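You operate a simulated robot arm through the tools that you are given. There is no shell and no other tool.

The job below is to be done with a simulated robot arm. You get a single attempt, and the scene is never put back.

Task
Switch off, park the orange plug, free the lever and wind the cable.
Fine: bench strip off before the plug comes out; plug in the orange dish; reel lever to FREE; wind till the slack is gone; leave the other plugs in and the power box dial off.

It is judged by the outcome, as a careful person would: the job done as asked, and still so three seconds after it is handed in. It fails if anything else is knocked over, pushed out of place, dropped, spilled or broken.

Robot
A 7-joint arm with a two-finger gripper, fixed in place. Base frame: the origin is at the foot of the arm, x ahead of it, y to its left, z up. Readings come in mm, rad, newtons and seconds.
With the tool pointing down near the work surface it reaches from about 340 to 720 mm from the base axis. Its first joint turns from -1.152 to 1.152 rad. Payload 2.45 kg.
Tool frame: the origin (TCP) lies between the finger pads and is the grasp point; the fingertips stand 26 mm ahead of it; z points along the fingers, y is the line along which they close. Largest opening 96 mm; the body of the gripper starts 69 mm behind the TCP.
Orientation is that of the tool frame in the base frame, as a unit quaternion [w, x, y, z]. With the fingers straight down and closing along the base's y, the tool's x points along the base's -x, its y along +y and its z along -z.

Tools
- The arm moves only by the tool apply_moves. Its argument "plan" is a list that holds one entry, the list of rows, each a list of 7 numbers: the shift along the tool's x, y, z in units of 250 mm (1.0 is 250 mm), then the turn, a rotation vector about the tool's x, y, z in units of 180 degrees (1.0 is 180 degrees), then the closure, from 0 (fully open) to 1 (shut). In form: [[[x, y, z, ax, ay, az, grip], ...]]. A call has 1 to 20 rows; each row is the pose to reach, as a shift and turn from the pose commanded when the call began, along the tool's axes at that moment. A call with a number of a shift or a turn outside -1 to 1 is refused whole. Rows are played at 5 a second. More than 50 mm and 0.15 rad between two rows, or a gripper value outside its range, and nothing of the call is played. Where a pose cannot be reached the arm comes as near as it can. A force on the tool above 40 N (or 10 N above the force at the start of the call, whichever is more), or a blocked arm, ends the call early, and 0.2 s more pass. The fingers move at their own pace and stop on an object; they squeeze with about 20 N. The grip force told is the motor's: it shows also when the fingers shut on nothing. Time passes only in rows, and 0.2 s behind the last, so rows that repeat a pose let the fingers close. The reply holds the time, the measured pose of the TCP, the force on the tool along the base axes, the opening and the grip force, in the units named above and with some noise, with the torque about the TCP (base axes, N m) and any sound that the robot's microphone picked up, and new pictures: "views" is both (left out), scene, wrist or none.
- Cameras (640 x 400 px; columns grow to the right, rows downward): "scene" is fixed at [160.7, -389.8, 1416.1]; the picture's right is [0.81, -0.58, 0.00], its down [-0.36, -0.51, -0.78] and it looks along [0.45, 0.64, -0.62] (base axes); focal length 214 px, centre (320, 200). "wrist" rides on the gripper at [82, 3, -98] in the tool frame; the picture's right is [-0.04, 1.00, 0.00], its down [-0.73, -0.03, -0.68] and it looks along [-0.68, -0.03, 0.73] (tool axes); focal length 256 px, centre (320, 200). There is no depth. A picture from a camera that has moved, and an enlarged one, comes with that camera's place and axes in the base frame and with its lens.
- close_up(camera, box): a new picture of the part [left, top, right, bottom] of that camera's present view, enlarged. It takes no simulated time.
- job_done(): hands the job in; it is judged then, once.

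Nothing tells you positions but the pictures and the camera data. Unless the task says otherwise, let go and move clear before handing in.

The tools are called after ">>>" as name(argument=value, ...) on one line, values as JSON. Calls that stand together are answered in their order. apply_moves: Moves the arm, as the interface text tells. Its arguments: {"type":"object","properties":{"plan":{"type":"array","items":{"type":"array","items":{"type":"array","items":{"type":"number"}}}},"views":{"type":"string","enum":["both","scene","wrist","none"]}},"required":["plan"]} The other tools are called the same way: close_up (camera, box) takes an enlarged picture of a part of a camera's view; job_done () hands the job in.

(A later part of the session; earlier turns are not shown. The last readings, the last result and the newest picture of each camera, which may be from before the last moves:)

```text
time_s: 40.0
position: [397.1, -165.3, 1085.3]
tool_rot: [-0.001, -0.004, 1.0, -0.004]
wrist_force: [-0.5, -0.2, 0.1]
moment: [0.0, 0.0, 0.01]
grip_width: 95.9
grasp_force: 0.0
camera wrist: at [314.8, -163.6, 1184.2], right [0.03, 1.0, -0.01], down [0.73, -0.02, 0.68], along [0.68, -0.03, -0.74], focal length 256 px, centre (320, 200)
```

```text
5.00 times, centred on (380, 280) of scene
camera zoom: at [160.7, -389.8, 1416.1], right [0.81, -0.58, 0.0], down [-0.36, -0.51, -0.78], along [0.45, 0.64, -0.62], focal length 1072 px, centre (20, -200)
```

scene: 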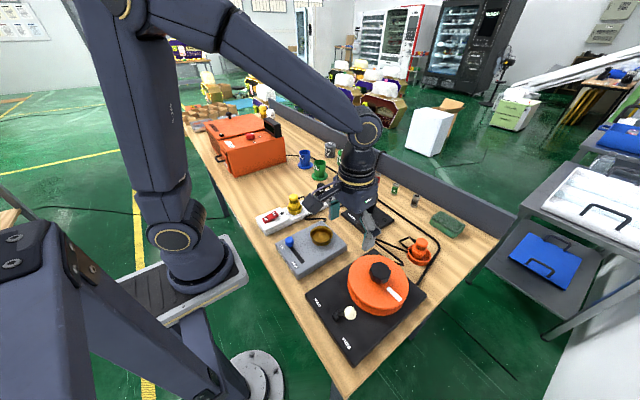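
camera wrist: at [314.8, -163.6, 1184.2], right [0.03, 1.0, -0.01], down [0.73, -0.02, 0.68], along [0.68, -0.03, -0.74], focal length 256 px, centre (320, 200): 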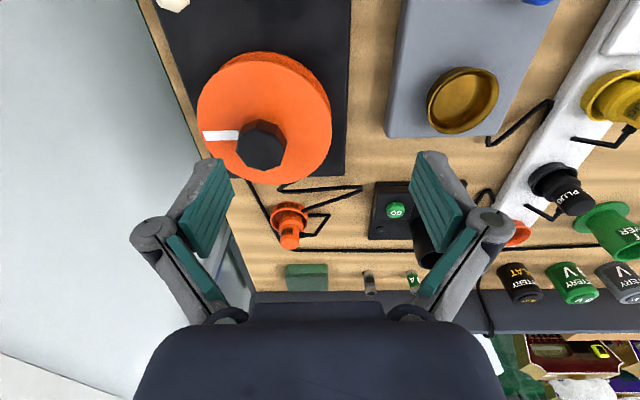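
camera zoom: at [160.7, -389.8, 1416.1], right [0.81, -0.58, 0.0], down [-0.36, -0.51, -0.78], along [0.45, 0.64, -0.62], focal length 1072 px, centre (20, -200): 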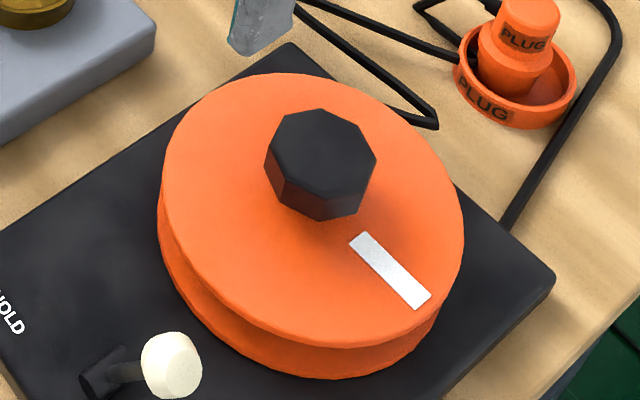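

>>> close_up(camera="scene", box=[365, 230, 445, 280])

>>> close_up(camera="wrist", box=[220, 110, 380, 260])

>>> close_up(camera="wrist", box=[230, 110, 300, 180])

```text
8.00 times, centred on (405, 255) of scene
camera zoom: at [160.7, -389.8, 1416.1], right [0.81, -0.58, 0.0], down [-0.36, -0.51, -0.78], along [0.45, 0.64, -0.62], focal length 1716 px, centre (-360, -240)
```

zoom: 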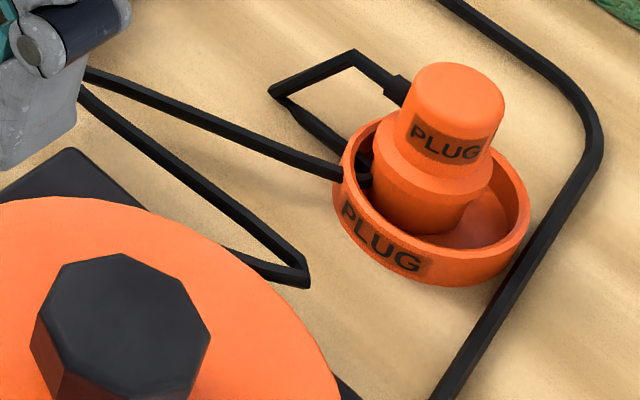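

```text
2.67 times, centred on (300, 185) of wrist
camera zoom: at [314.8, -163.6, 1184.2], right [0.03, 1.0, -0.01], down [0.73, -0.02, 0.68], along [0.68, -0.03, -0.74], focal length 683 px, centre (373, 240)
```

zoom: 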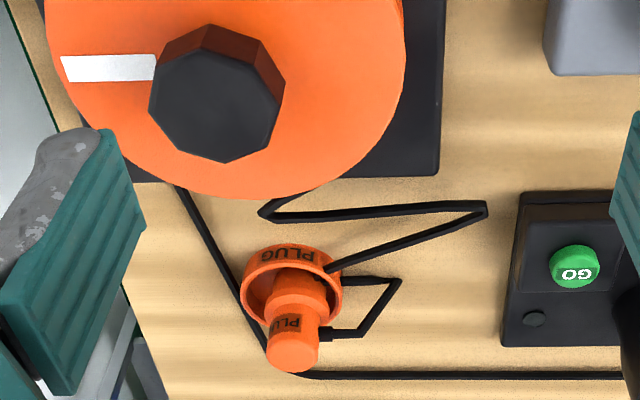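

```text
5.71 times, centred on (265, 145) of wrist
camera zoom: at [314.8, -163.6, 1184.2], right [0.03, 1.0, -0.01], down [0.73, -0.02, 0.68], along [0.68, -0.03, -0.74], focal length 1463 px, centre (634, 514)
```

zoom: 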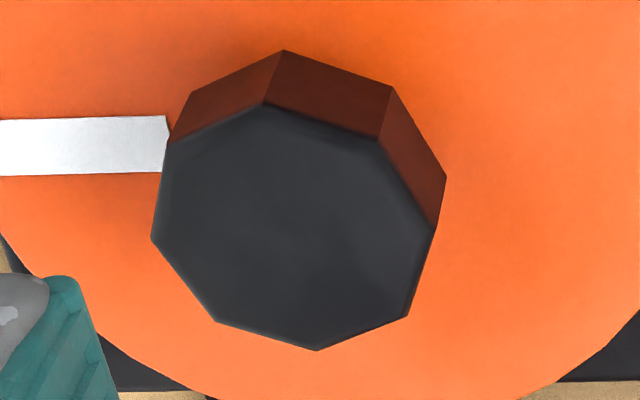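

The knob is an octagon about 50 mm across, centred at about (452.5,-230.5) with its top at z≈960, and the disc top is at z≈915. The cord enters on the +y side, so winding should be counter-clockwise seen from above. I'll move over the knob first.

>>> apply_moves(plan=[[[-0.11, -0.13, 0, -0.0012, 0, 0, 0], [-0.22, -0.263, 0, -0.0025, 0, 0, 0], [-0.22, -0.263, 0.1, -0.0025, 0, 0, 0], [-0.22, -0.263, 0.14, -0.0025, 0, 0, 0], [-0.22, -0.263, 0.14, -0.0025, 0, 0, 0]]], views="none")

>>> apply_moves(plan=[[[0, 0, 0, 0, 0, 0.04, 0], [0, 0, 0, 0, 0, 0.08, 0], [0, 0, 0, 0, 0, 0.12, 0], [0, 0, 0, 0, 0, 0.16, 0], [0, 0, 0, 0, 0, 0.2, 0], [0, 0, 0, 0, 0, 0.24, 0], [0, 0, 0, 0, 0, 0.28, 0], [0, 0, 0, 0, 0, 0.32, 0], [0, 0, 0, 0, 0, 0.36, 0], [0, 0, 0, 0, 0, 0.375, 0], [0, 0, 0, 0, 0, 0.375, 0]]], views="both")

```text
time_s: 41.2
position: [453.7, -230.8, 1048.6]
tool_rot: [0.0, -0.004, 1.0, 0.001]
wrist_force: [0.2, -0.5, 0.2]
moment: [-0.01, 0.01, 0.0]
grip_width: 96.0
grasp_force: 0.0
```

```text
time_s: 43.6
position: [452.6, -230.4, 1049.5]
tool_rot: [-0.001, 0.553, 0.833, -0.001]
wrist_force: [0.2, 0.4, 0.2]
moment: [-0.01, 0.01, 0.0]
grip_width: 96.1
grasp_force: 0.0
camera wrist: at [423.1, -155.1, 1148.3], right [0.94, 0.35, 0.0], down [0.26, -0.69, 0.68], along [0.24, -0.64, -0.74], focal length 256 px, centre (320, 200)
```

scene: 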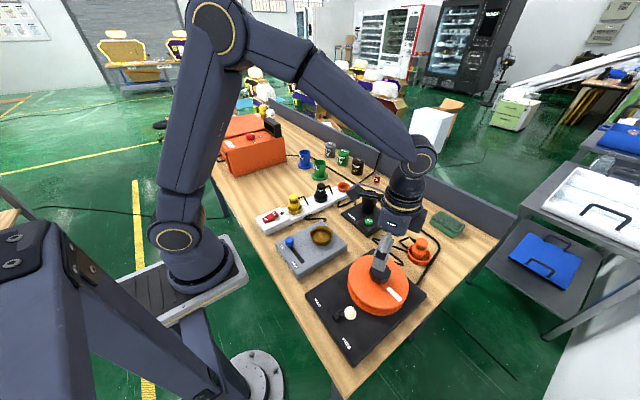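
wrist: 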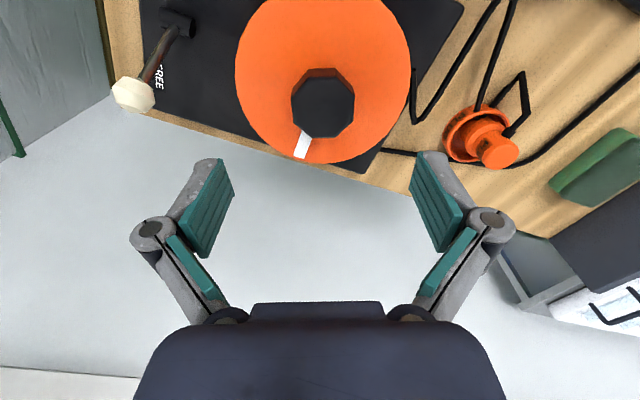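

>>> close_up(camera="wrist", box=[270, 50, 380, 150])

>>> close_up(camera="wrist", box=[360, 0, 560, 180])

```text
4.00 times, centred on (325, 100) of wrist
camera zoom: at [423.1, -155.1, 1148.3], right [0.94, 0.35, 0.0], down [0.26, -0.69, 0.68], along [0.24, -0.64, -0.74], focal length 1024 px, centre (300, 600)
```

zoom: 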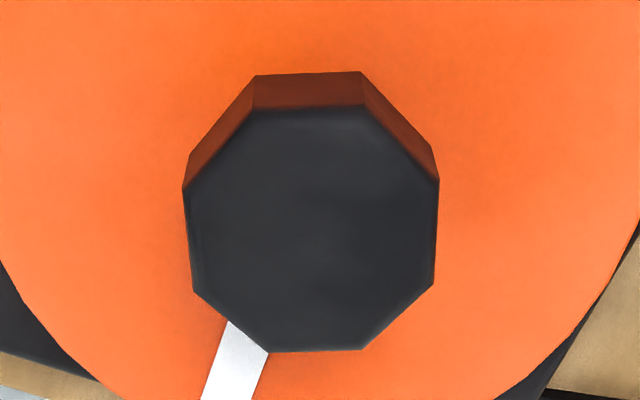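

```text
2.22 times, centred on (460, 90) of wrist
camera zoom: at [423.1, -155.1, 1148.3], right [0.94, 0.35, 0.0], down [0.26, -0.69, 0.68], along [0.24, -0.64, -0.74], focal length 569 px, centre (9, 444)
```

zoom: 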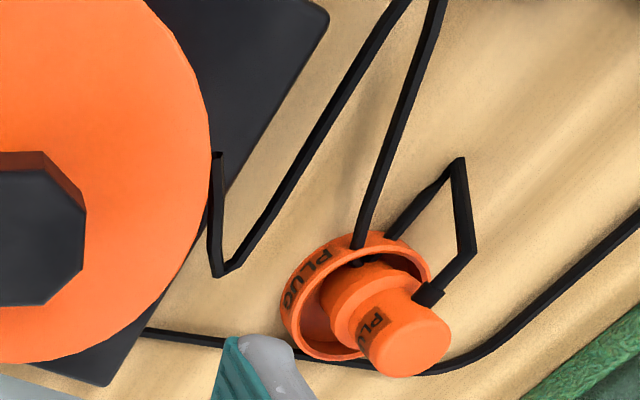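

The knob's flats are now aligned with the closing direction, and the cord's end sits at the reel's +x/+y side. I'll descend and grip the knob.

>>> apply_moves(plan=[[[0.004, 0.005, 0.15, 0, 0, 0, 0], [0.004, 0.005, 0.29, 0, 0, 0, 0], [0.004, 0.005, 0.37, 0, 0, 0, 0], [0.004, 0.005, 0.396, 0, 0, 0, 0], [0.004, 0.005, 0.396, 0, 0, 0, 0.3], [0.004, 0.005, 0.396, 0, 0, 0, 0.7], [0.004, 0.005, 0.396, 0, 0, 0, 1], [0.004, 0.005, 0.396, 0, 0, 0, 1], [0.004, 0.005, 0.396, 0, 0, 0, 1]]], views="both")

```text
time_s: 45.6
position: [453.6, -228.6, 949.7]
tool_rot: [-0.001, 0.553, 0.833, 0.001]
wrist_force: [-10.0, -3.5, 3.7]
moment: [-0.03, 0.28, 0.02]
grip_width: 50.6
grasp_force: 45.1
camera wrist: at [424.7, -153.0, 1048.8], right [0.94, 0.35, 0.0], down [0.26, -0.69, 0.68], along [0.24, -0.64, -0.74], focal length 256 px, centre (320, 200)
```

scene: 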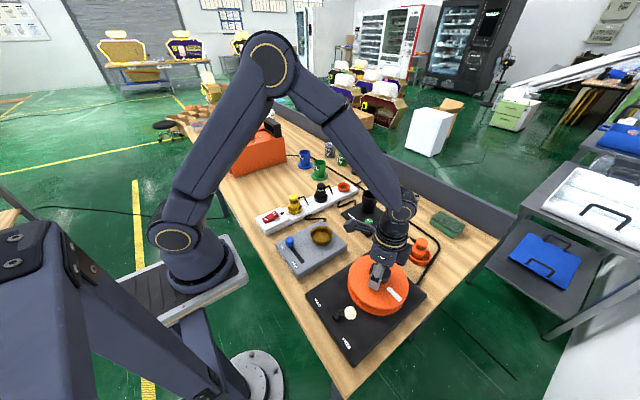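
wrist: 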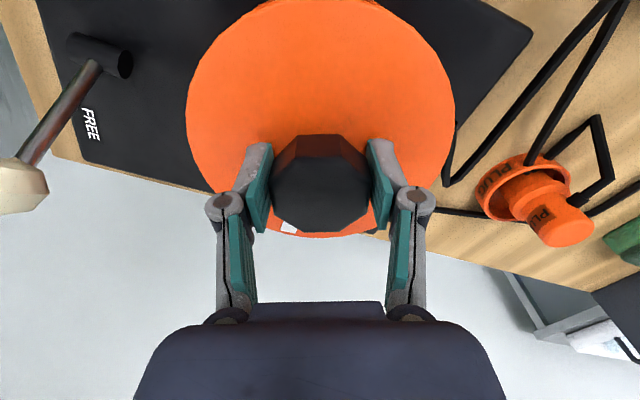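

The knob is gripped, with a small sideways force showing about 1 mm of offset that I'll relieve. I'll make a short test turn of about 45° counter-clockwise and watch the cord.

>>> apply_moves(plan=[[[0, -0.004, 0, 0, 0, 0, 1], [0, -0.005, 0, 0, 0, -0.03, 1], [0, -0.005, 0, 0, 0, -0.07, 1], [0, -0.005, 0, 0, 0, -0.11, 1], [0, -0.005, 0, 0, 0, -0.15, 1], [0, -0.005, 0, 0, 0, -0.19, 1], [0, -0.005, 0, 0, 0, -0.23, 1], [0, -0.005, 0, 0, 0, -0.25, 1], [0, -0.005, 0, 0, 0, -0.25, 1]]], views="both")

>>> close_up(camera="scene", box=[340, 200, 460, 320])

>>> close_up(camera="wrist", box=[180, 0, 640, 280])

```text
time_s: 47.6
position: [451.6, -228.6, 950.3]
tool_rot: [-0.002, 0.191, 0.982, 0.001]
wrist_force: [3.6, 3.0, -9.6]
moment: [0.03, -0.2, -1.07]
grip_width: 50.8
grasp_force: 45.2
camera wrist: at [376.7, -196.7, 1049.7], right [0.41, 0.91, 0.0], down [0.67, -0.3, 0.68], along [0.62, -0.28, -0.74], focal length 256 px, centre (320, 200)
```

scene: 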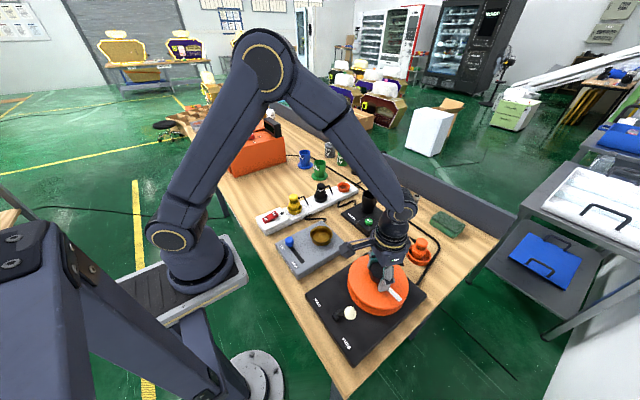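
wrist: 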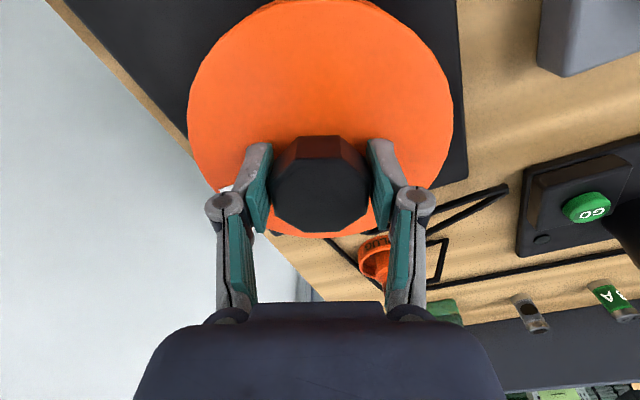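

```text
3.33 times, centred on (400, 260) of scene
camera zoom: at [160.9, -389.8, 1416.1], right [0.81, -0.58, 0.0], down [-0.36, -0.51, -0.78], along [0.45, 0.64, -0.62], focal length 715 px, centre (53, 0)
```

zoom: 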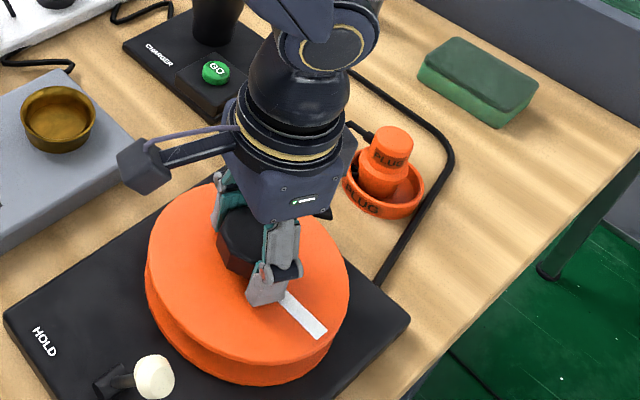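

```text
1.39 times, centred on (410, 140) of wrist
camera zoom: at [376.7, -196.7, 1049.7], right [0.41, 0.91, 0.0], down [0.67, -0.3, 0.68], along [0.62, -0.28, -0.74], focal length 356 px, centre (195, 284)
```

zoom: 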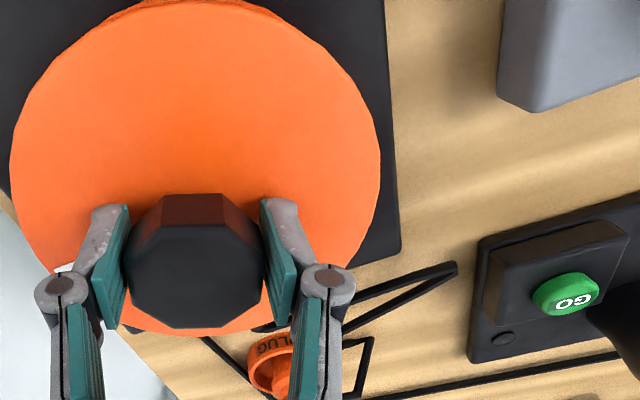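

The white mark hasn't moved, so the gripper slipped over the octagon: the reel resists counter-clockwise. I'll try gently the other way (clockwise) and watch the torque and mark.

>>> apply_moves(plan=[[[0, 0, 0, 0, 0, 0.04, 1], [0, 0, 0, 0, 0, 0.08, 1], [0, 0, 0, 0, 0, 0.11, 1], [0, 0, 0, 0, 0, 0.14, 1], [0, 0, 0, 0, 0, 0.14, 1]]], views="both")

>>> close_up(camera="scene", box=[340, 220, 440, 320])

```text
time_s: 48.8
position: [452.3, -228.2, 950.4]
tool_rot: [-0.002, 0.401, 0.916, 0.001]
wrist_force: [1.2, 13.7, -12.2]
moment: [0.53, 0.26, 0.0]
grip_width: 51.0
grasp_force: 44.6
camera wrist: at [399.1, -167.1, 1049.8], right [0.76, 0.65, 0.0], down [0.48, -0.56, 0.68], along [0.44, -0.51, -0.74], focal length 256 px, centre (320, 200)
```

scene: 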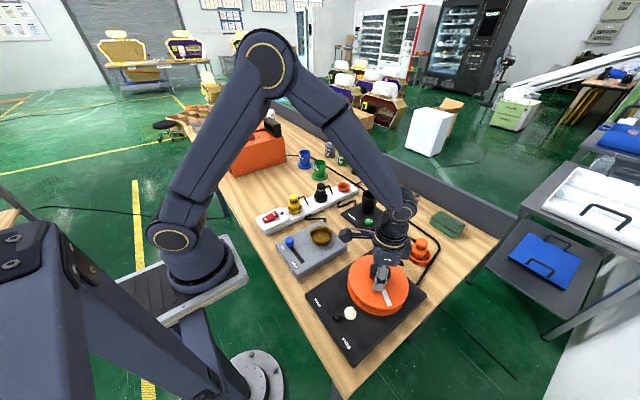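
wrist: 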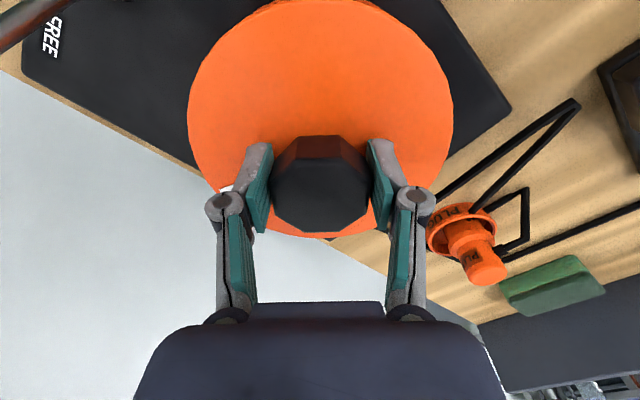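

```text
4.00 times, centred on (390, 270) of scene
camera zoom: at [161.0, -389.5, 1416.2], right [0.81, -0.58, 0.0], down [-0.36, -0.51, -0.78], along [0.45, 0.64, -0.62], focal length 858 px, centre (40, -80)
```

zoom: 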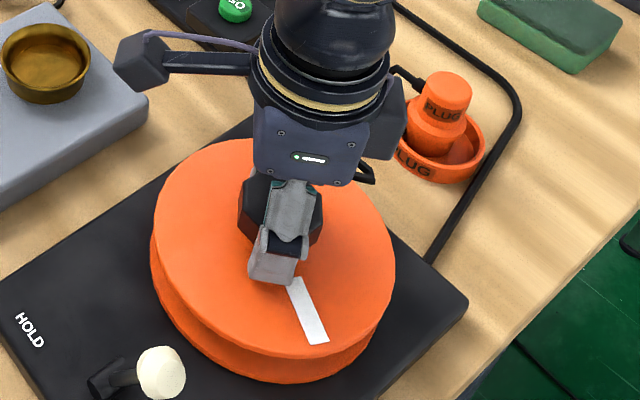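

Clockwise turns the reel freely (the mark moved and the torque is about zero), so that is the free direction. I'll continue clockwise 90° and watch the cord slack.

>>> apply_moves(plan=[[[0.004, 0.004, 0.003, 0, 0, 0.03, 1], [0.004, 0.004, 0.003, 0, 0, 0.07, 1], [0.004, 0.004, 0.003, 0, 0, 0.11, 1], [0.004, 0.004, 0.003, 0, 0, 0.15, 1], [0.004, 0.004, 0.003, 0, 0, 0.19, 1], [0.004, 0.004, 0.003, 0, 0, 0.23, 1], [0.004, 0.004, 0.003, 0, 0, 0.27, 1], [0.004, 0.004, 0.003, 0, 0, 0.31, 1], [0.004, 0.004, 0.003, 0, 0, 0.35, 1], [0.004, 0.004, 0.003, 0, 0, 0.39, 1], [0.004, 0.004, 0.003, 0, 0, 0.43, 1], [0.004, 0.004, 0.003, 0, 0, 0.43, 1]]], views="both")

>>> close_up(camera="scene", box=[340, 220, 440, 320])

>>> close_up(camera="wrist", box=[340, 0, 640, 280])

```text
time_s: 51.4
position: [457.5, -227.5, 951.6]
tool_rot: [0.0, 0.886, 0.464, 0.002]
wrist_force: [29.9, 13.3, 18.0]
moment: [-0.24, -0.24, 0.03]
grip_width: 50.6
grasp_force: 44.7
camera wrist: at [503.9, -163.7, 1049.6], right [0.8, -0.6, 0.0], down [-0.45, -0.59, 0.68], along [-0.41, -0.54, -0.74], focal length 256 px, centre (320, 200)
```

scene: 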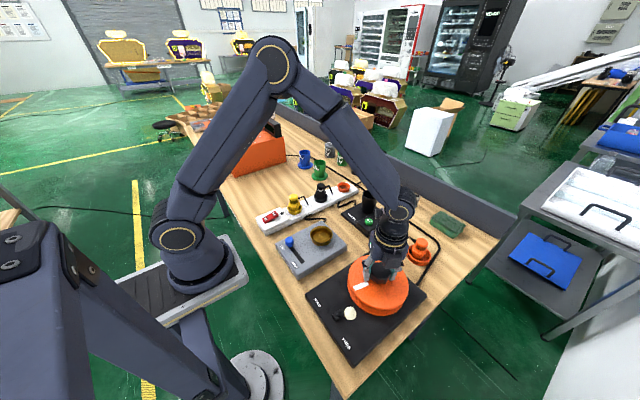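
wrist: 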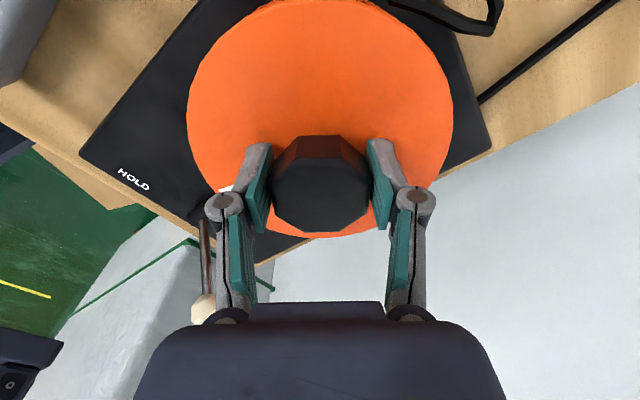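

```text
4.00 times, centred on (390, 270) of scene
camera zoom: at [161.3, -389.3, 1416.2], right [0.81, -0.58, 0.0], down [-0.36, -0.51, -0.78], along [0.45, 0.64, -0.62], focal length 858 px, centre (40, -80)
```

zoom: 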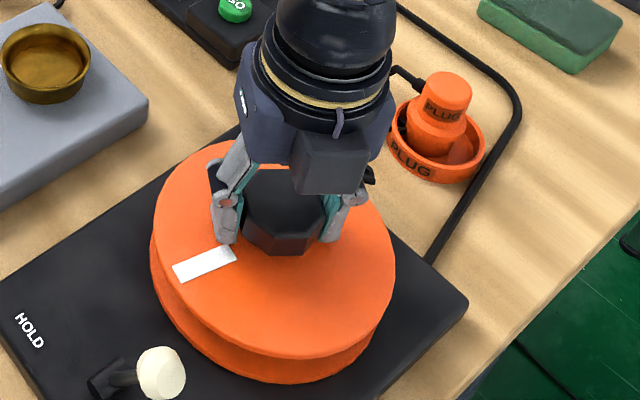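

```text
1.43 times, centred on (490, 140) of wrist
camera zoom: at [503.9, -163.7, 1049.6], right [0.8, -0.6, 0.0], down [-0.45, -0.59, 0.68], along [-0.41, -0.54, -0.74], focal length 366 px, centre (77, 286)
```

zoom: 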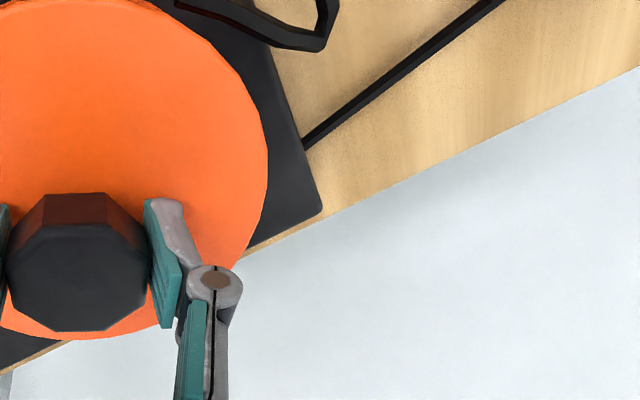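

The reel turned about 77° clockwise, but a sideways force has built up: the true knob axis is near (455,-231), so my grip is about 4 mm off centre. I'll release, lift and check the cord slack.

>>> apply_moves(plan=[[[0.0138, 0.0157, 0, 0, 0, 0, 1], [0.0138, 0.0157, 0, 0, 0, 0, 0.4], [0.0138, 0.0157, 0, 0, 0, 0, 0.1], [0.0138, 0.0157, 0, 0, 0, 0, 0], [0.0138, 0.0157, 0, 0, 0, 0, 0], [0.0138, 0.0157, -0.12, 0, 0, 0, 0], [0.0138, 0.0157, -0.28, 0, 0, 0, 0], [0.0138, 0.0157, -0.4, 0, 0, 0, 0], [0.0138, 0.0157, -0.4, 0, 0, 0, 0]]], views="both")

>>> close_up(camera="scene", box=[340, 220, 440, 320])

>>> close_up(camera="wrist", box=[240, 0, 600, 200])

```text
time_s: 53.4
position: [455.7, -230.5, 1053.6]
tool_rot: [-0.001, 0.886, 0.464, -0.001]
wrist_force: [0.0, -0.2, 0.8]
moment: [-0.03, -0.02, 0.0]
grip_width: 95.8
grasp_force: 0.0
camera wrist: at [504.5, -165.6, 1151.3], right [0.8, -0.6, 0.0], down [-0.44, -0.59, 0.68], along [-0.41, -0.54, -0.73], focal length 256 px, centre (320, 200)
```

scene: 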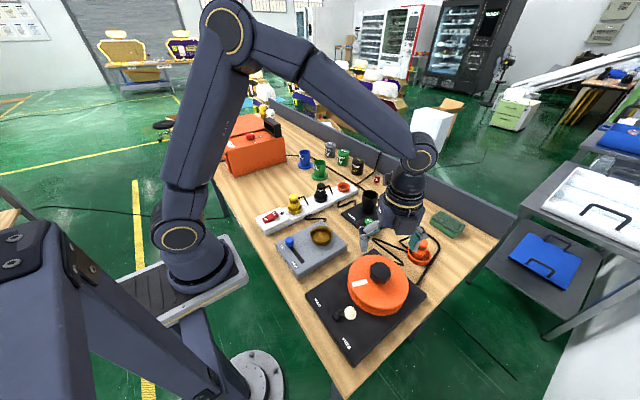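
wrist: 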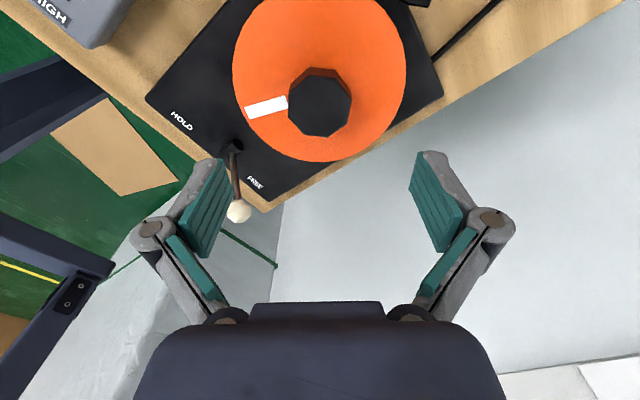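

```text
4.00 times, centred on (390, 270) of scene
camera zoom: at [160.7, -389.8, 1416.1], right [0.81, -0.58, 0.0], down [-0.36, -0.51, -0.78], along [0.45, 0.64, -0.62], focal length 858 px, centre (40, -80)
```

zoom: 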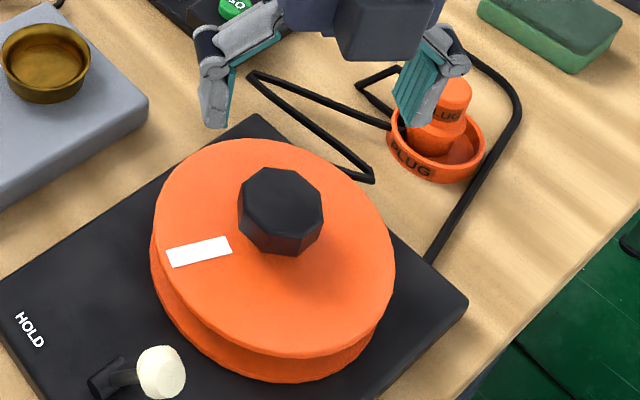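

```text
1.78 times, centred on (420, 100) of wrist
camera zoom: at [504.5, -165.6, 1151.3], right [0.8, -0.6, 0.0], down [-0.44, -0.59, 0.68], along [-0.41, -0.54, -0.73], focal length 455 px, centre (142, 378)
```

zoom: 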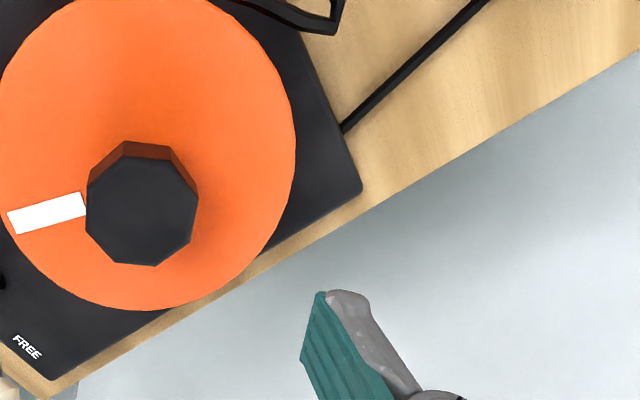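

>>> close_up(camera="scene", box=[340, 240, 420, 320])

>>> close_up(camera="scene", box=[365, 230, 445, 280])

```text
5.00 times, centred on (380, 280) of scene
camera zoom: at [160.7, -389.8, 1416.1], right [0.81, -0.58, 0.0], down [-0.36, -0.51, -0.78], along [0.45, 0.64, -0.62], focal length 1072 px, centre (20, -200)
```

zoom: 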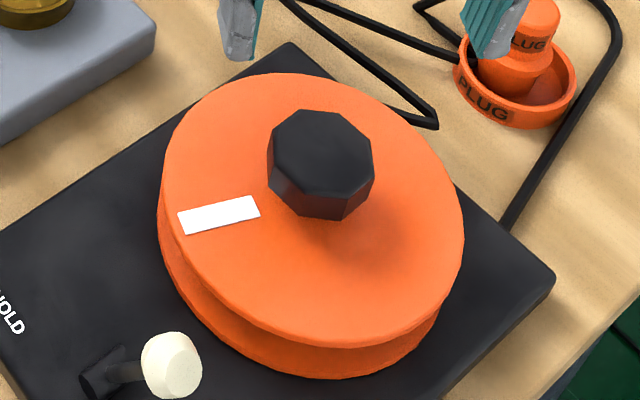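

```text
8.00 times, centred on (405, 255) of scene
camera zoom: at [160.7, -389.8, 1416.1], right [0.81, -0.58, 0.0], down [-0.36, -0.51, -0.78], along [0.45, 0.64, -0.62], focal length 1716 px, centre (-360, -240)
```

zoom: 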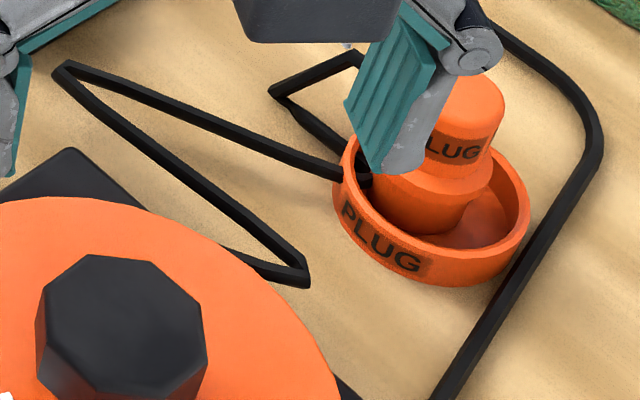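

The cord looks unchanged after about 100° clockwise, so I need more turning to judge. I'll rotate the gripper back in the air (135°) and regrip, centred on the refined axis (454.8,-231.2).

>>> apply_moves(plan=[[[-0.0044, -0.0014, 0, 0, 0, -0.042, 0], [-0.0044, -0.0014, 0, 0, 0, -0.084, 0], [-0.0044, -0.0014, 0, 0, 0, -0.126, 0], [-0.0044, -0.0014, 0, 0, 0, -0.168, 0], [-0.0044, -0.0014, 0, 0, 0, -0.21, 0], [-0.0044, -0.0014, 0, 0, 0, -0.252, 0], [-0.0044, -0.0014, 0, 0, 0, -0.294, 0], [-0.0044, -0.0014, 0, 0, 0, -0.336, 0], [-0.0044, -0.0014, 0, 0, 0, -0.378, 0], [-0.0044, -0.0014, 0, 0, 0, -0.42, 0], [-0.0044, -0.0014, 0, 0, 0, -0.462, 0], [-0.0044, -0.0014, 0, 0, 0, -0.504, 0], [-0.0044, -0.0014, 0, 0, 0, -0.546, 0], [-0.0044, -0.0014, 0, 0, 0, -0.588, 0], [-0.0044, -0.0014, 0, 0, 0, -0.63, 0], [-0.0044, -0.0014, 0, 0, 0, -0.672, 0], [-0.0044, -0.0014, 0, 0, 0, -0.714, 0], [-0.0044, -0.0014, 0, 0, 0, -0.75, 0], [-0.0044, -0.0014, 0, 0, 0, -0.75, 0]]], views="both")

>>> close_up(camera="wrist", box=[230, 50, 410, 190])

```text
time_s: 57.4
position: [456.0, -229.1, 1050.0]
tool_rot: [-0.001, -0.09, 0.996, 0.0]
wrist_force: [0.7, 0.0, 0.7]
moment: [0.04, 0.0, -0.01]
grip_width: 96.1
grasp_force: 0.0
camera wrist: at [374.6, -240.6, 1148.8], right [-0.14, 0.99, 0.0], down [0.73, 0.1, 0.68], along [0.67, 0.1, -0.74], focal length 256 px, centre (320, 200)
```

scene: 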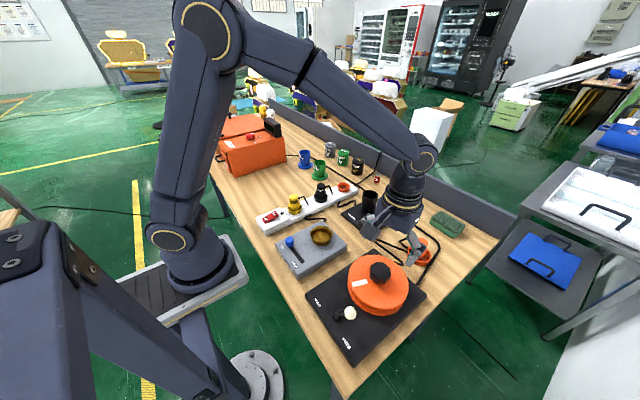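
wrist: 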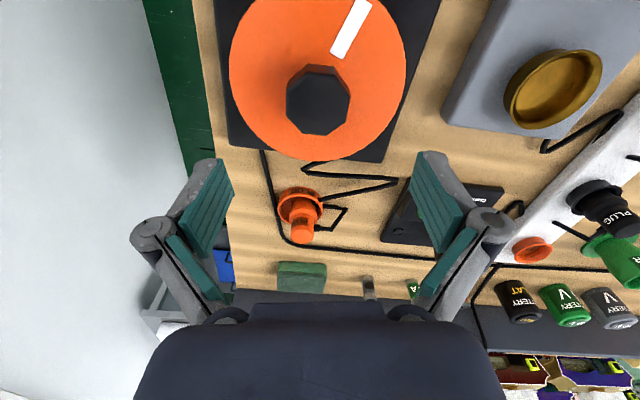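

```text
2.86 times, centred on (320, 120) of wrist
camera zoom: at [374.6, -240.6, 1148.8], right [-0.14, 0.99, 0.0], down [0.73, 0.1, 0.68], along [0.67, 0.1, -0.74], focal length 731 px, centre (320, 429)
```

zoom: 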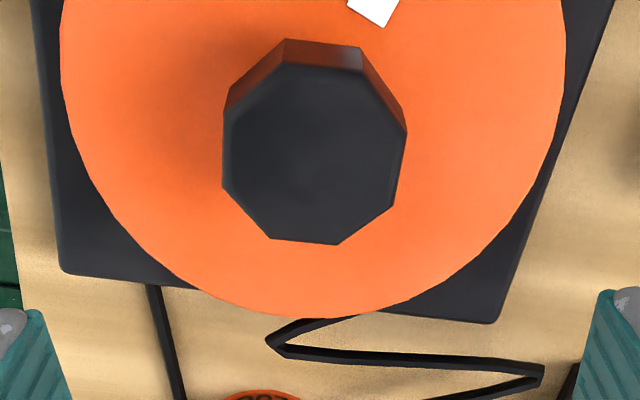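

>>> apply_moves(plan=[[[0.003, -0.004, 0.15, 0, 0, 0, 0], [0.003, -0.004, 0.29, 0, 0, 0, 0], [0.003, -0.004, 0.37, 0, 0, 0, 0], [0.003, -0.004, 0.4, 0, 0, 0, 0], [0.003, -0.004, 0.4, 0, 0, 0, 0.3], [0.003, -0.004, 0.4, 0, 0, 0, 0.6], [0.003, -0.004, 0.4, 0, 0, 0, 1], [0.003, -0.004, 0.4, 0, 0, 0, 1], [0.003, -0.004, 0.4, 0, 0, 0, 1]]], views="wrist")

```text
time_s: 59.4
position: [455.9, -229.6, 950.2]
tool_rot: [-0.001, -0.09, 0.996, 0.001]
wrist_force: [0.5, -0.9, -2.1]
moment: [-0.01, -0.01, -0.03]
grip_width: 50.6
grasp_force: 44.1
camera wrist: at [373.8, -242.6, 1048.6], right [-0.14, 0.99, 0.0], down [0.73, 0.1, 0.68], along [0.67, 0.1, -0.74], focal length 256 px, centre (320, 200)
```

wrist: 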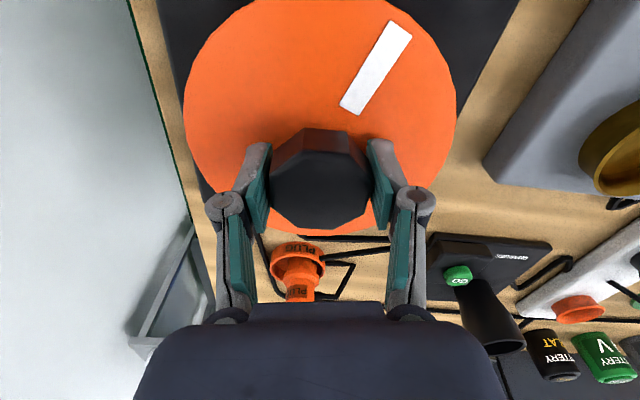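

Now the grip is well centred with no side force. I'll turn clockwise 135° and watch the cord and torque.

>>> apply_moves(plan=[[[0, 0, 0, 0, 0, 0.042, 1], [0, 0, 0, 0, 0, 0.084, 1], [0, 0, 0, 0, 0, 0.126, 1], [0, 0, 0, 0, 0, 0.168, 1], [0, 0, 0, 0, 0, 0.21, 1], [0, 0, 0, 0, 0, 0.252, 1], [0, 0, 0, 0, 0, 0.294, 1], [0, 0, 0, 0, 0, 0.336, 1], [0, 0, 0, 0, 0, 0.378, 1], [0, 0, 0, 0, 0, 0.42, 1], [0, 0, 0, 0, 0, 0.462, 1], [0, 0, 0, 0, 0, 0.504, 1], [0, 0, 0, 0, 0, 0.546, 1], [0, 0, 0, 0, 0, 0.588, 1], [0, 0, 0, 0, 0, 0.63, 1], [0, 0, 0, 0, 0, 0.672, 1], [0, 0, 0, 0, 0, 0.714, 1], [0, 0, 0, 0, 0, 0.75, 1], [0, 0, 0, 0, 0, 0.75, 1]]], views="both")

>>> close_up(camera="scene", box=[340, 210, 460, 320])

```text
time_s: 63.4
position: [455.2, -230.1, 949.8]
tool_rot: [-0.002, 0.886, 0.463, -0.001]
wrist_force: [-13.0, -18.7, -28.3]
moment: [-0.53, 0.19, -0.02]
grip_width: 50.6
grasp_force: 44.7
camera wrist: at [503.3, -166.7, 1048.5], right [0.8, -0.6, -0.01], down [-0.44, -0.59, 0.68], along [-0.41, -0.54, -0.73], focal length 256 px, centre (320, 200)
```

scene: 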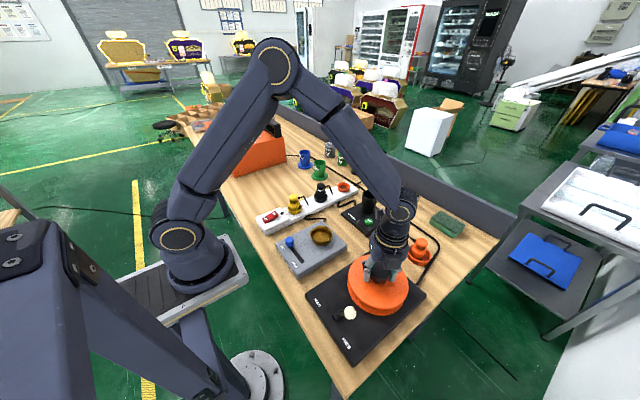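
wrist: 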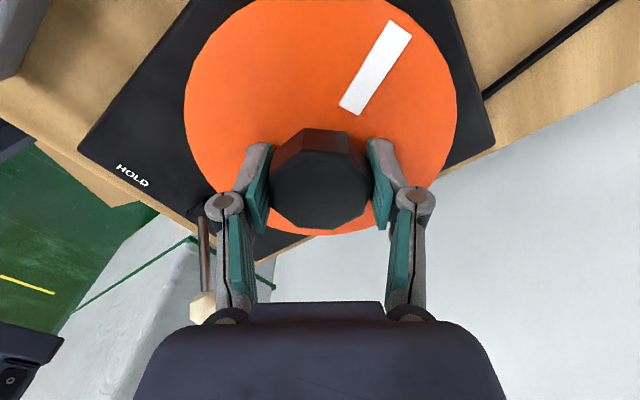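

```text
3.64 times, centred on (400, 265) of scene
camera zoom: at [160.8, -390.5, 1415.9], right [0.81, -0.58, 0.0], down [-0.36, -0.51, -0.78], along [0.45, 0.64, -0.62], focal length 780 px, centre (29, -36)
```

zoom: 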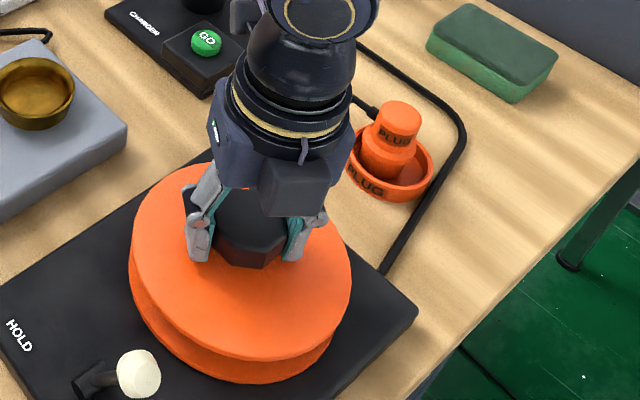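

The cord loop that was at the plate edge is no longer visible, so it may be winding now. I'll release, lift and look.

>>> apply_moves(plan=[[[0, 0, 0, 0, 0, 0, 0.6], [0, 0, 0, 0, 0, 0, 0.2], [0, 0, 0, 0, 0, 0, 0], [0, 0, 0, 0, 0, 0, 0], [0, 0, -0.12, 0, 0, 0, 0], [0, 0, -0.28, 0, 0, 0, 0], [0, 0, -0.4, 0, 0, 0, 0], [0, 0, -0.4, 0, 0, 0, 0]]], views="both")

>>> close_up(camera="scene", box=[340, 210, 460, 320])

>>> close_up(camera="scene", box=[365, 230, 445, 280])

```text
time_s: 65.2
position: [454.4, -227.9, 1050.6]
tool_rot: [-0.001, 0.886, 0.464, -0.001]
wrist_force: [-0.2, 0.6, 0.1]
moment: [-0.01, 0.01, 0.0]
grip_width: 95.9
grasp_force: 0.1
camera wrist: at [502.3, -164.4, 1148.8], right [0.8, -0.6, 0.0], down [-0.44, -0.59, 0.68], along [-0.41, -0.54, -0.73], focal length 256 px, centre (320, 200)
```

scene: 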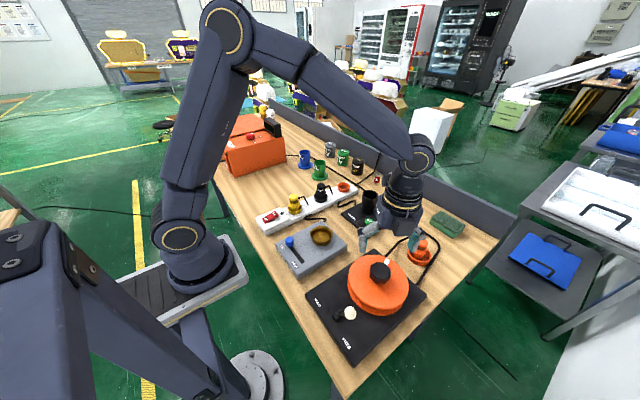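
wrist: 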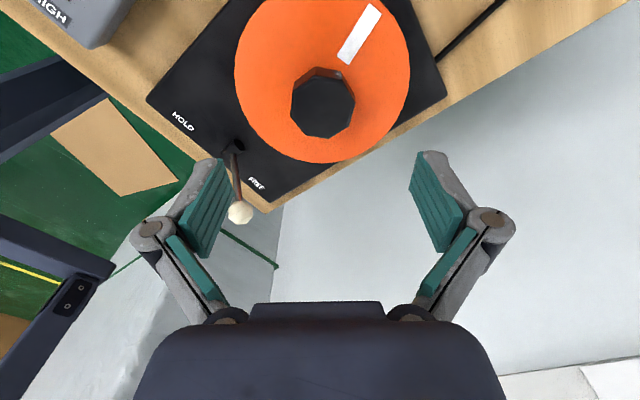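

```text
3.64 times, centred on (400, 265) of scene
camera zoom: at [160.7, -389.8, 1416.1], right [0.81, -0.58, 0.0], down [-0.36, -0.51, -0.78], along [0.45, 0.64, -0.62], focal length 780 px, centre (29, -36)
```

zoom: 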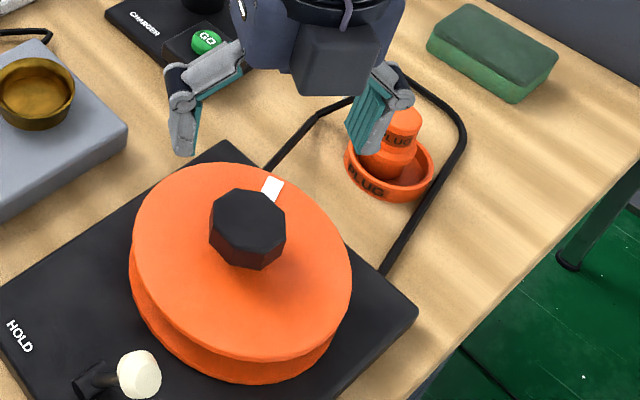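

```text
8.00 times, centred on (405, 255) of scene
camera zoom: at [160.7, -389.8, 1416.1], right [0.81, -0.58, 0.0], down [-0.36, -0.51, -0.78], along [0.45, 0.64, -0.62], focal length 1716 px, centre (-360, -240)
```

zoom: 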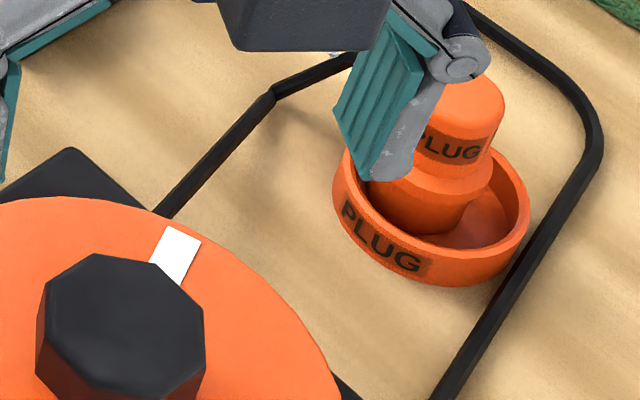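

The slack has almost gone: the cord now runs from the reel to the plug with only a slight bow. I'll turn the gripper back in the air to get a clear view before the last bit.

>>> apply_moves(plan=[[[0, 0, 0, 0, 0, -0.042, 0], [0, 0, 0, 0, 0, -0.084, 0], [0, 0, 0, 0, 0, -0.126, 0], [0, 0, 0, 0, 0, -0.168, 0], [0, 0, 0, 0, 0, -0.21, 0], [0, 0, 0, 0, 0, -0.252, 0], [0, 0, 0, 0, 0, -0.294, 0], [0, 0, 0, 0, 0, -0.336, 0], [0, 0, 0, 0, 0, -0.378, 0], [0, 0, 0, 0, 0, -0.42, 0], [0, 0, 0, 0, 0, -0.462, 0], [0, 0, 0, 0, 0, -0.5, 0], [0, 0, 0, 0, 0, -0.5, 0]]], views="both")

>>> close_up(camera="scene", box=[365, 220, 445, 280])

>>> close_up(camera="wrist", box=[260, 40, 560, 260])

```text
time_s: 68.0
position: [455.0, -230.4, 1051.0]
tool_rot: [0.0, 0.297, 0.955, 0.001]
wrist_force: [0.5, 0.3, 0.8]
moment: [0.0, -0.02, 0.03]
grip_width: 96.3
grasp_force: 0.0
camera wrist: at [389.4, -182.0, 1148.8], right [0.6, 0.8, 0.0], down [0.59, -0.44, 0.68], along [0.54, -0.41, -0.74], focal length 256 px, centre (320, 200)
```

scene: 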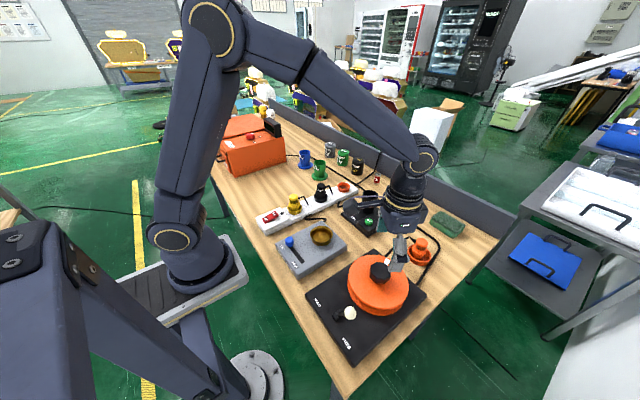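
wrist: 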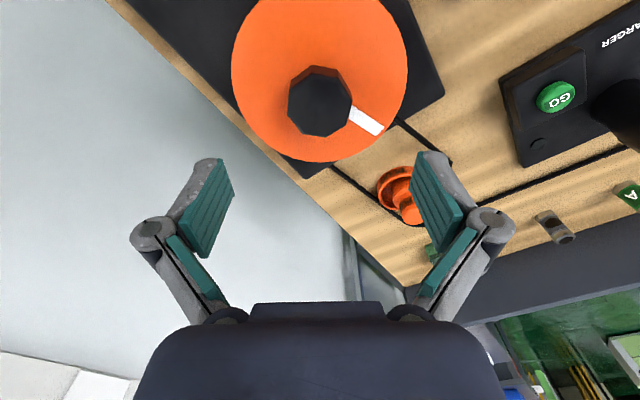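

```text
6.67 times, centred on (405, 250) of scene
camera zoom: at [160.7, -389.8, 1416.1], right [0.81, -0.58, 0.0], down [-0.36, -0.51, -0.78], along [0.45, 0.64, -0.62], focal length 1430 px, centre (-247, -133)
```

zoom: 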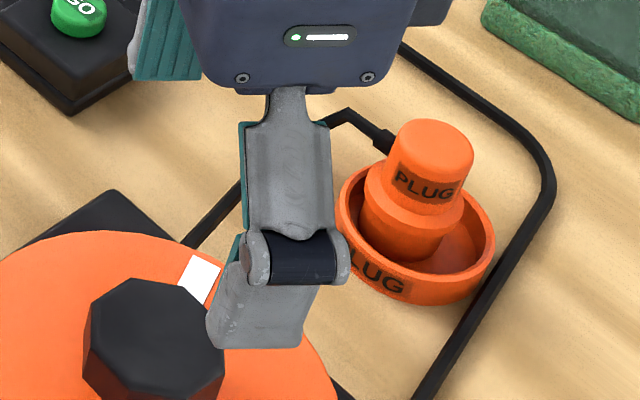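

```text
1.82 times, centred on (410, 150) of wrist
camera zoom: at [389.4, -182.0, 1148.8], right [0.6, 0.8, 0.0], down [0.59, -0.44, 0.68], along [0.54, -0.41, -0.74], focal length 465 px, centre (156, 291)
```

zoom: 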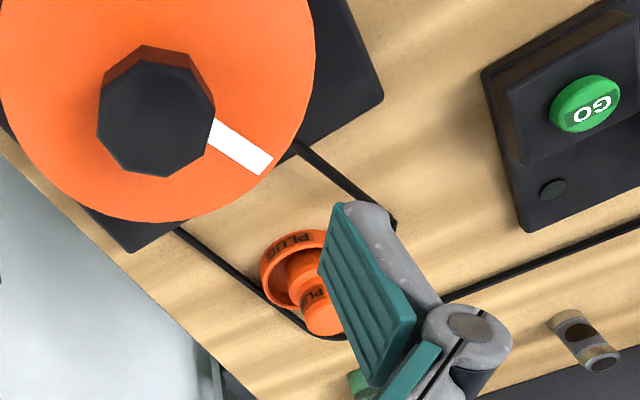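

There is still about 40 mm of slack: the cord goes out to about (644,-160) and back to the plug. I'll regrip, aligned with the flats, and wind in small increments while watching.

>>> apply_moves(plan=[[[0, 0, 0.12, 0, 0, 0.03, 0], [0, 0, 0.26, 0, 0, 0.044, 0], [0, 0, 0.36, 0, 0, 0.044, 0], [0, 0, 0.4, 0, 0, 0.044, 0], [0, 0, 0.4, 0, 0, 0.044, 0.3], [0, 0, 0.4, 0, 0, 0.044, 0.6], [0, 0, 0.4, 0, 0, 0.044, 1], [0, 0, 0.4, 0, 0, 0.044, 1], [0, 0, 0.4, 0, 0, 0.044, 1]]], views="both")

>>> close_up(camera="wrist", box=[380, 60, 640, 280])

>>> close_up(camera="scene", box=[365, 220, 445, 280])

```text
time_s: 70.0
position: [456.0, -229.5, 950.0]
tool_rot: [-0.002, 0.363, 0.932, 0.0]
wrist_force: [-7.7, -9.1, 3.1]
moment: [-0.19, 0.33, -0.02]
grip_width: 50.6
grasp_force: 45.2
camera wrist: at [396.5, -173.6, 1048.3], right [0.71, 0.71, 0.0], down [0.52, -0.52, 0.68], along [0.48, -0.48, -0.74], focal length 256 px, centre (320, 200)
```

scene: 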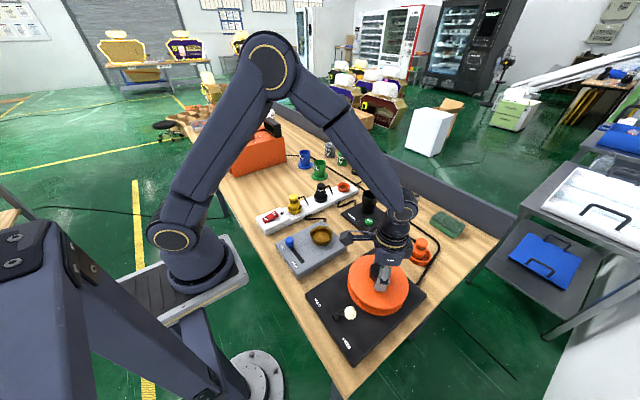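
wrist: 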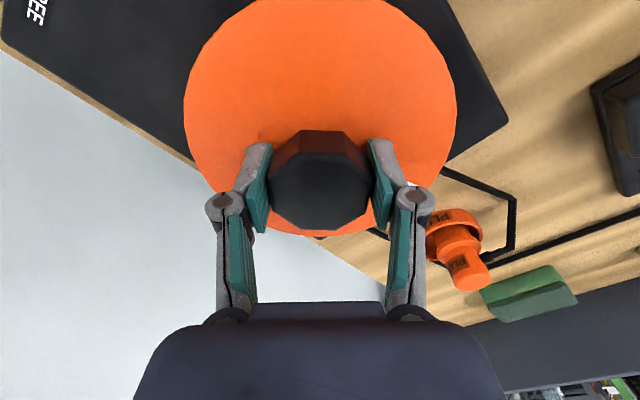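

```text
1.82 times, centred on (510, 170) of wrist
camera zoom: at [396.5, -173.6, 1048.3], right [0.71, 0.71, 0.0], down [0.52, -0.52, 0.68], along [0.48, -0.48, -0.74], focal length 465 px, centre (-26, 254)
```

zoom: 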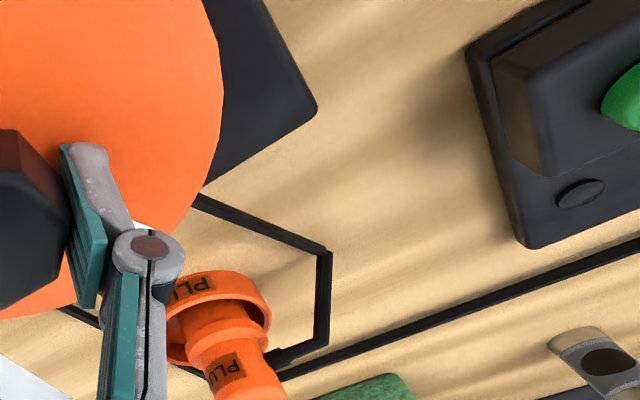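

```text
6.67 times, centred on (405, 250) of scene
camera zoom: at [160.5, -390.0, 1416.1], right [0.81, -0.58, 0.0], down [-0.36, -0.51, -0.78], along [0.45, 0.64, -0.62], focal length 1430 px, centre (-247, -133)
```

zoom: 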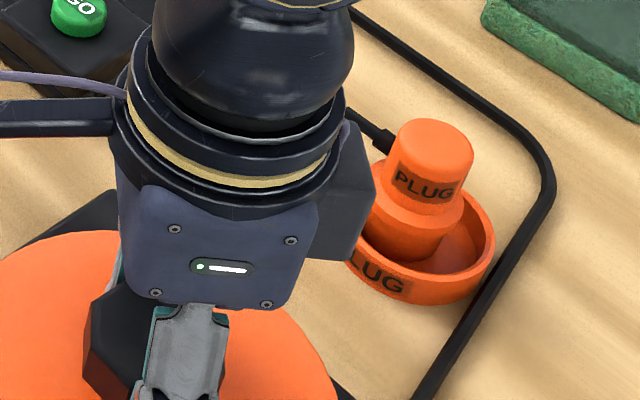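

This view shows the cord and plug clearly. I'll wind clockwise 20° and check.

>>> apply_moves(plan=[[[0, -0.004, 0, 0, 0, 0.02, 1], [0, -0.004, 0, 0, 0, 0.05, 1], [0, -0.004, 0, 0, 0, 0.08, 1], [0, -0.004, 0, 0, 0, 0.11, 1], [0, -0.004, 0, 0, 0, 0.11, 1], [0, -0.004, 0, 0, 0, 0.11, 1]]], views="wrist")

>>> close_up(camera="wrist", box=[380, 60, 640, 280])

```text
time_s: 71.4
position: [455.1, -229.9, 949.6]
tool_rot: [-0.002, 0.518, 0.855, 0.0]
wrist_force: [-9.0, -1.1, -2.1]
moment: [-0.11, -0.03, -0.05]
grip_width: 50.3
grasp_force: 44.9
camera wrist: at [419.4, -157.9, 1048.5], right [0.9, 0.43, 0.0], down [0.32, -0.67, 0.68], along [0.29, -0.61, -0.74], focal length 256 px, centre (320, 200)
```

wrist: 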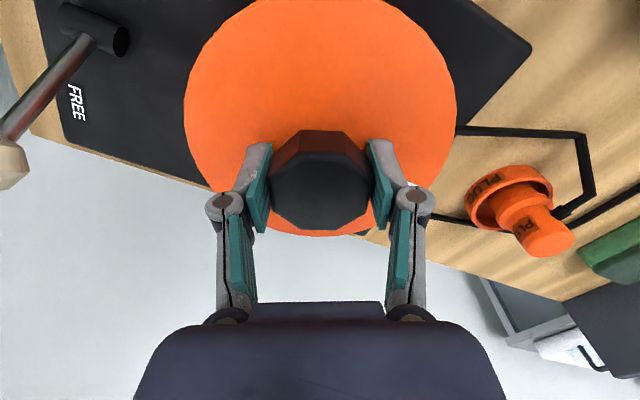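

```text
1.82 times, centred on (510, 170) of wrist
camera zoom: at [419.4, -157.9, 1048.5], right [0.9, 0.43, 0.0], down [0.32, -0.67, 0.68], along [0.29, -0.61, -0.74], focal length 465 px, centre (-26, 254)
```

zoom: 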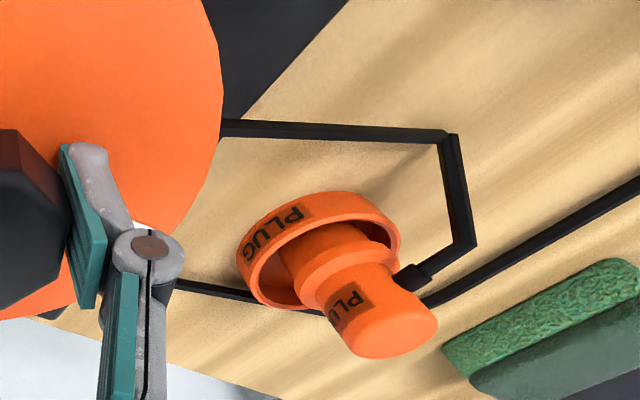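

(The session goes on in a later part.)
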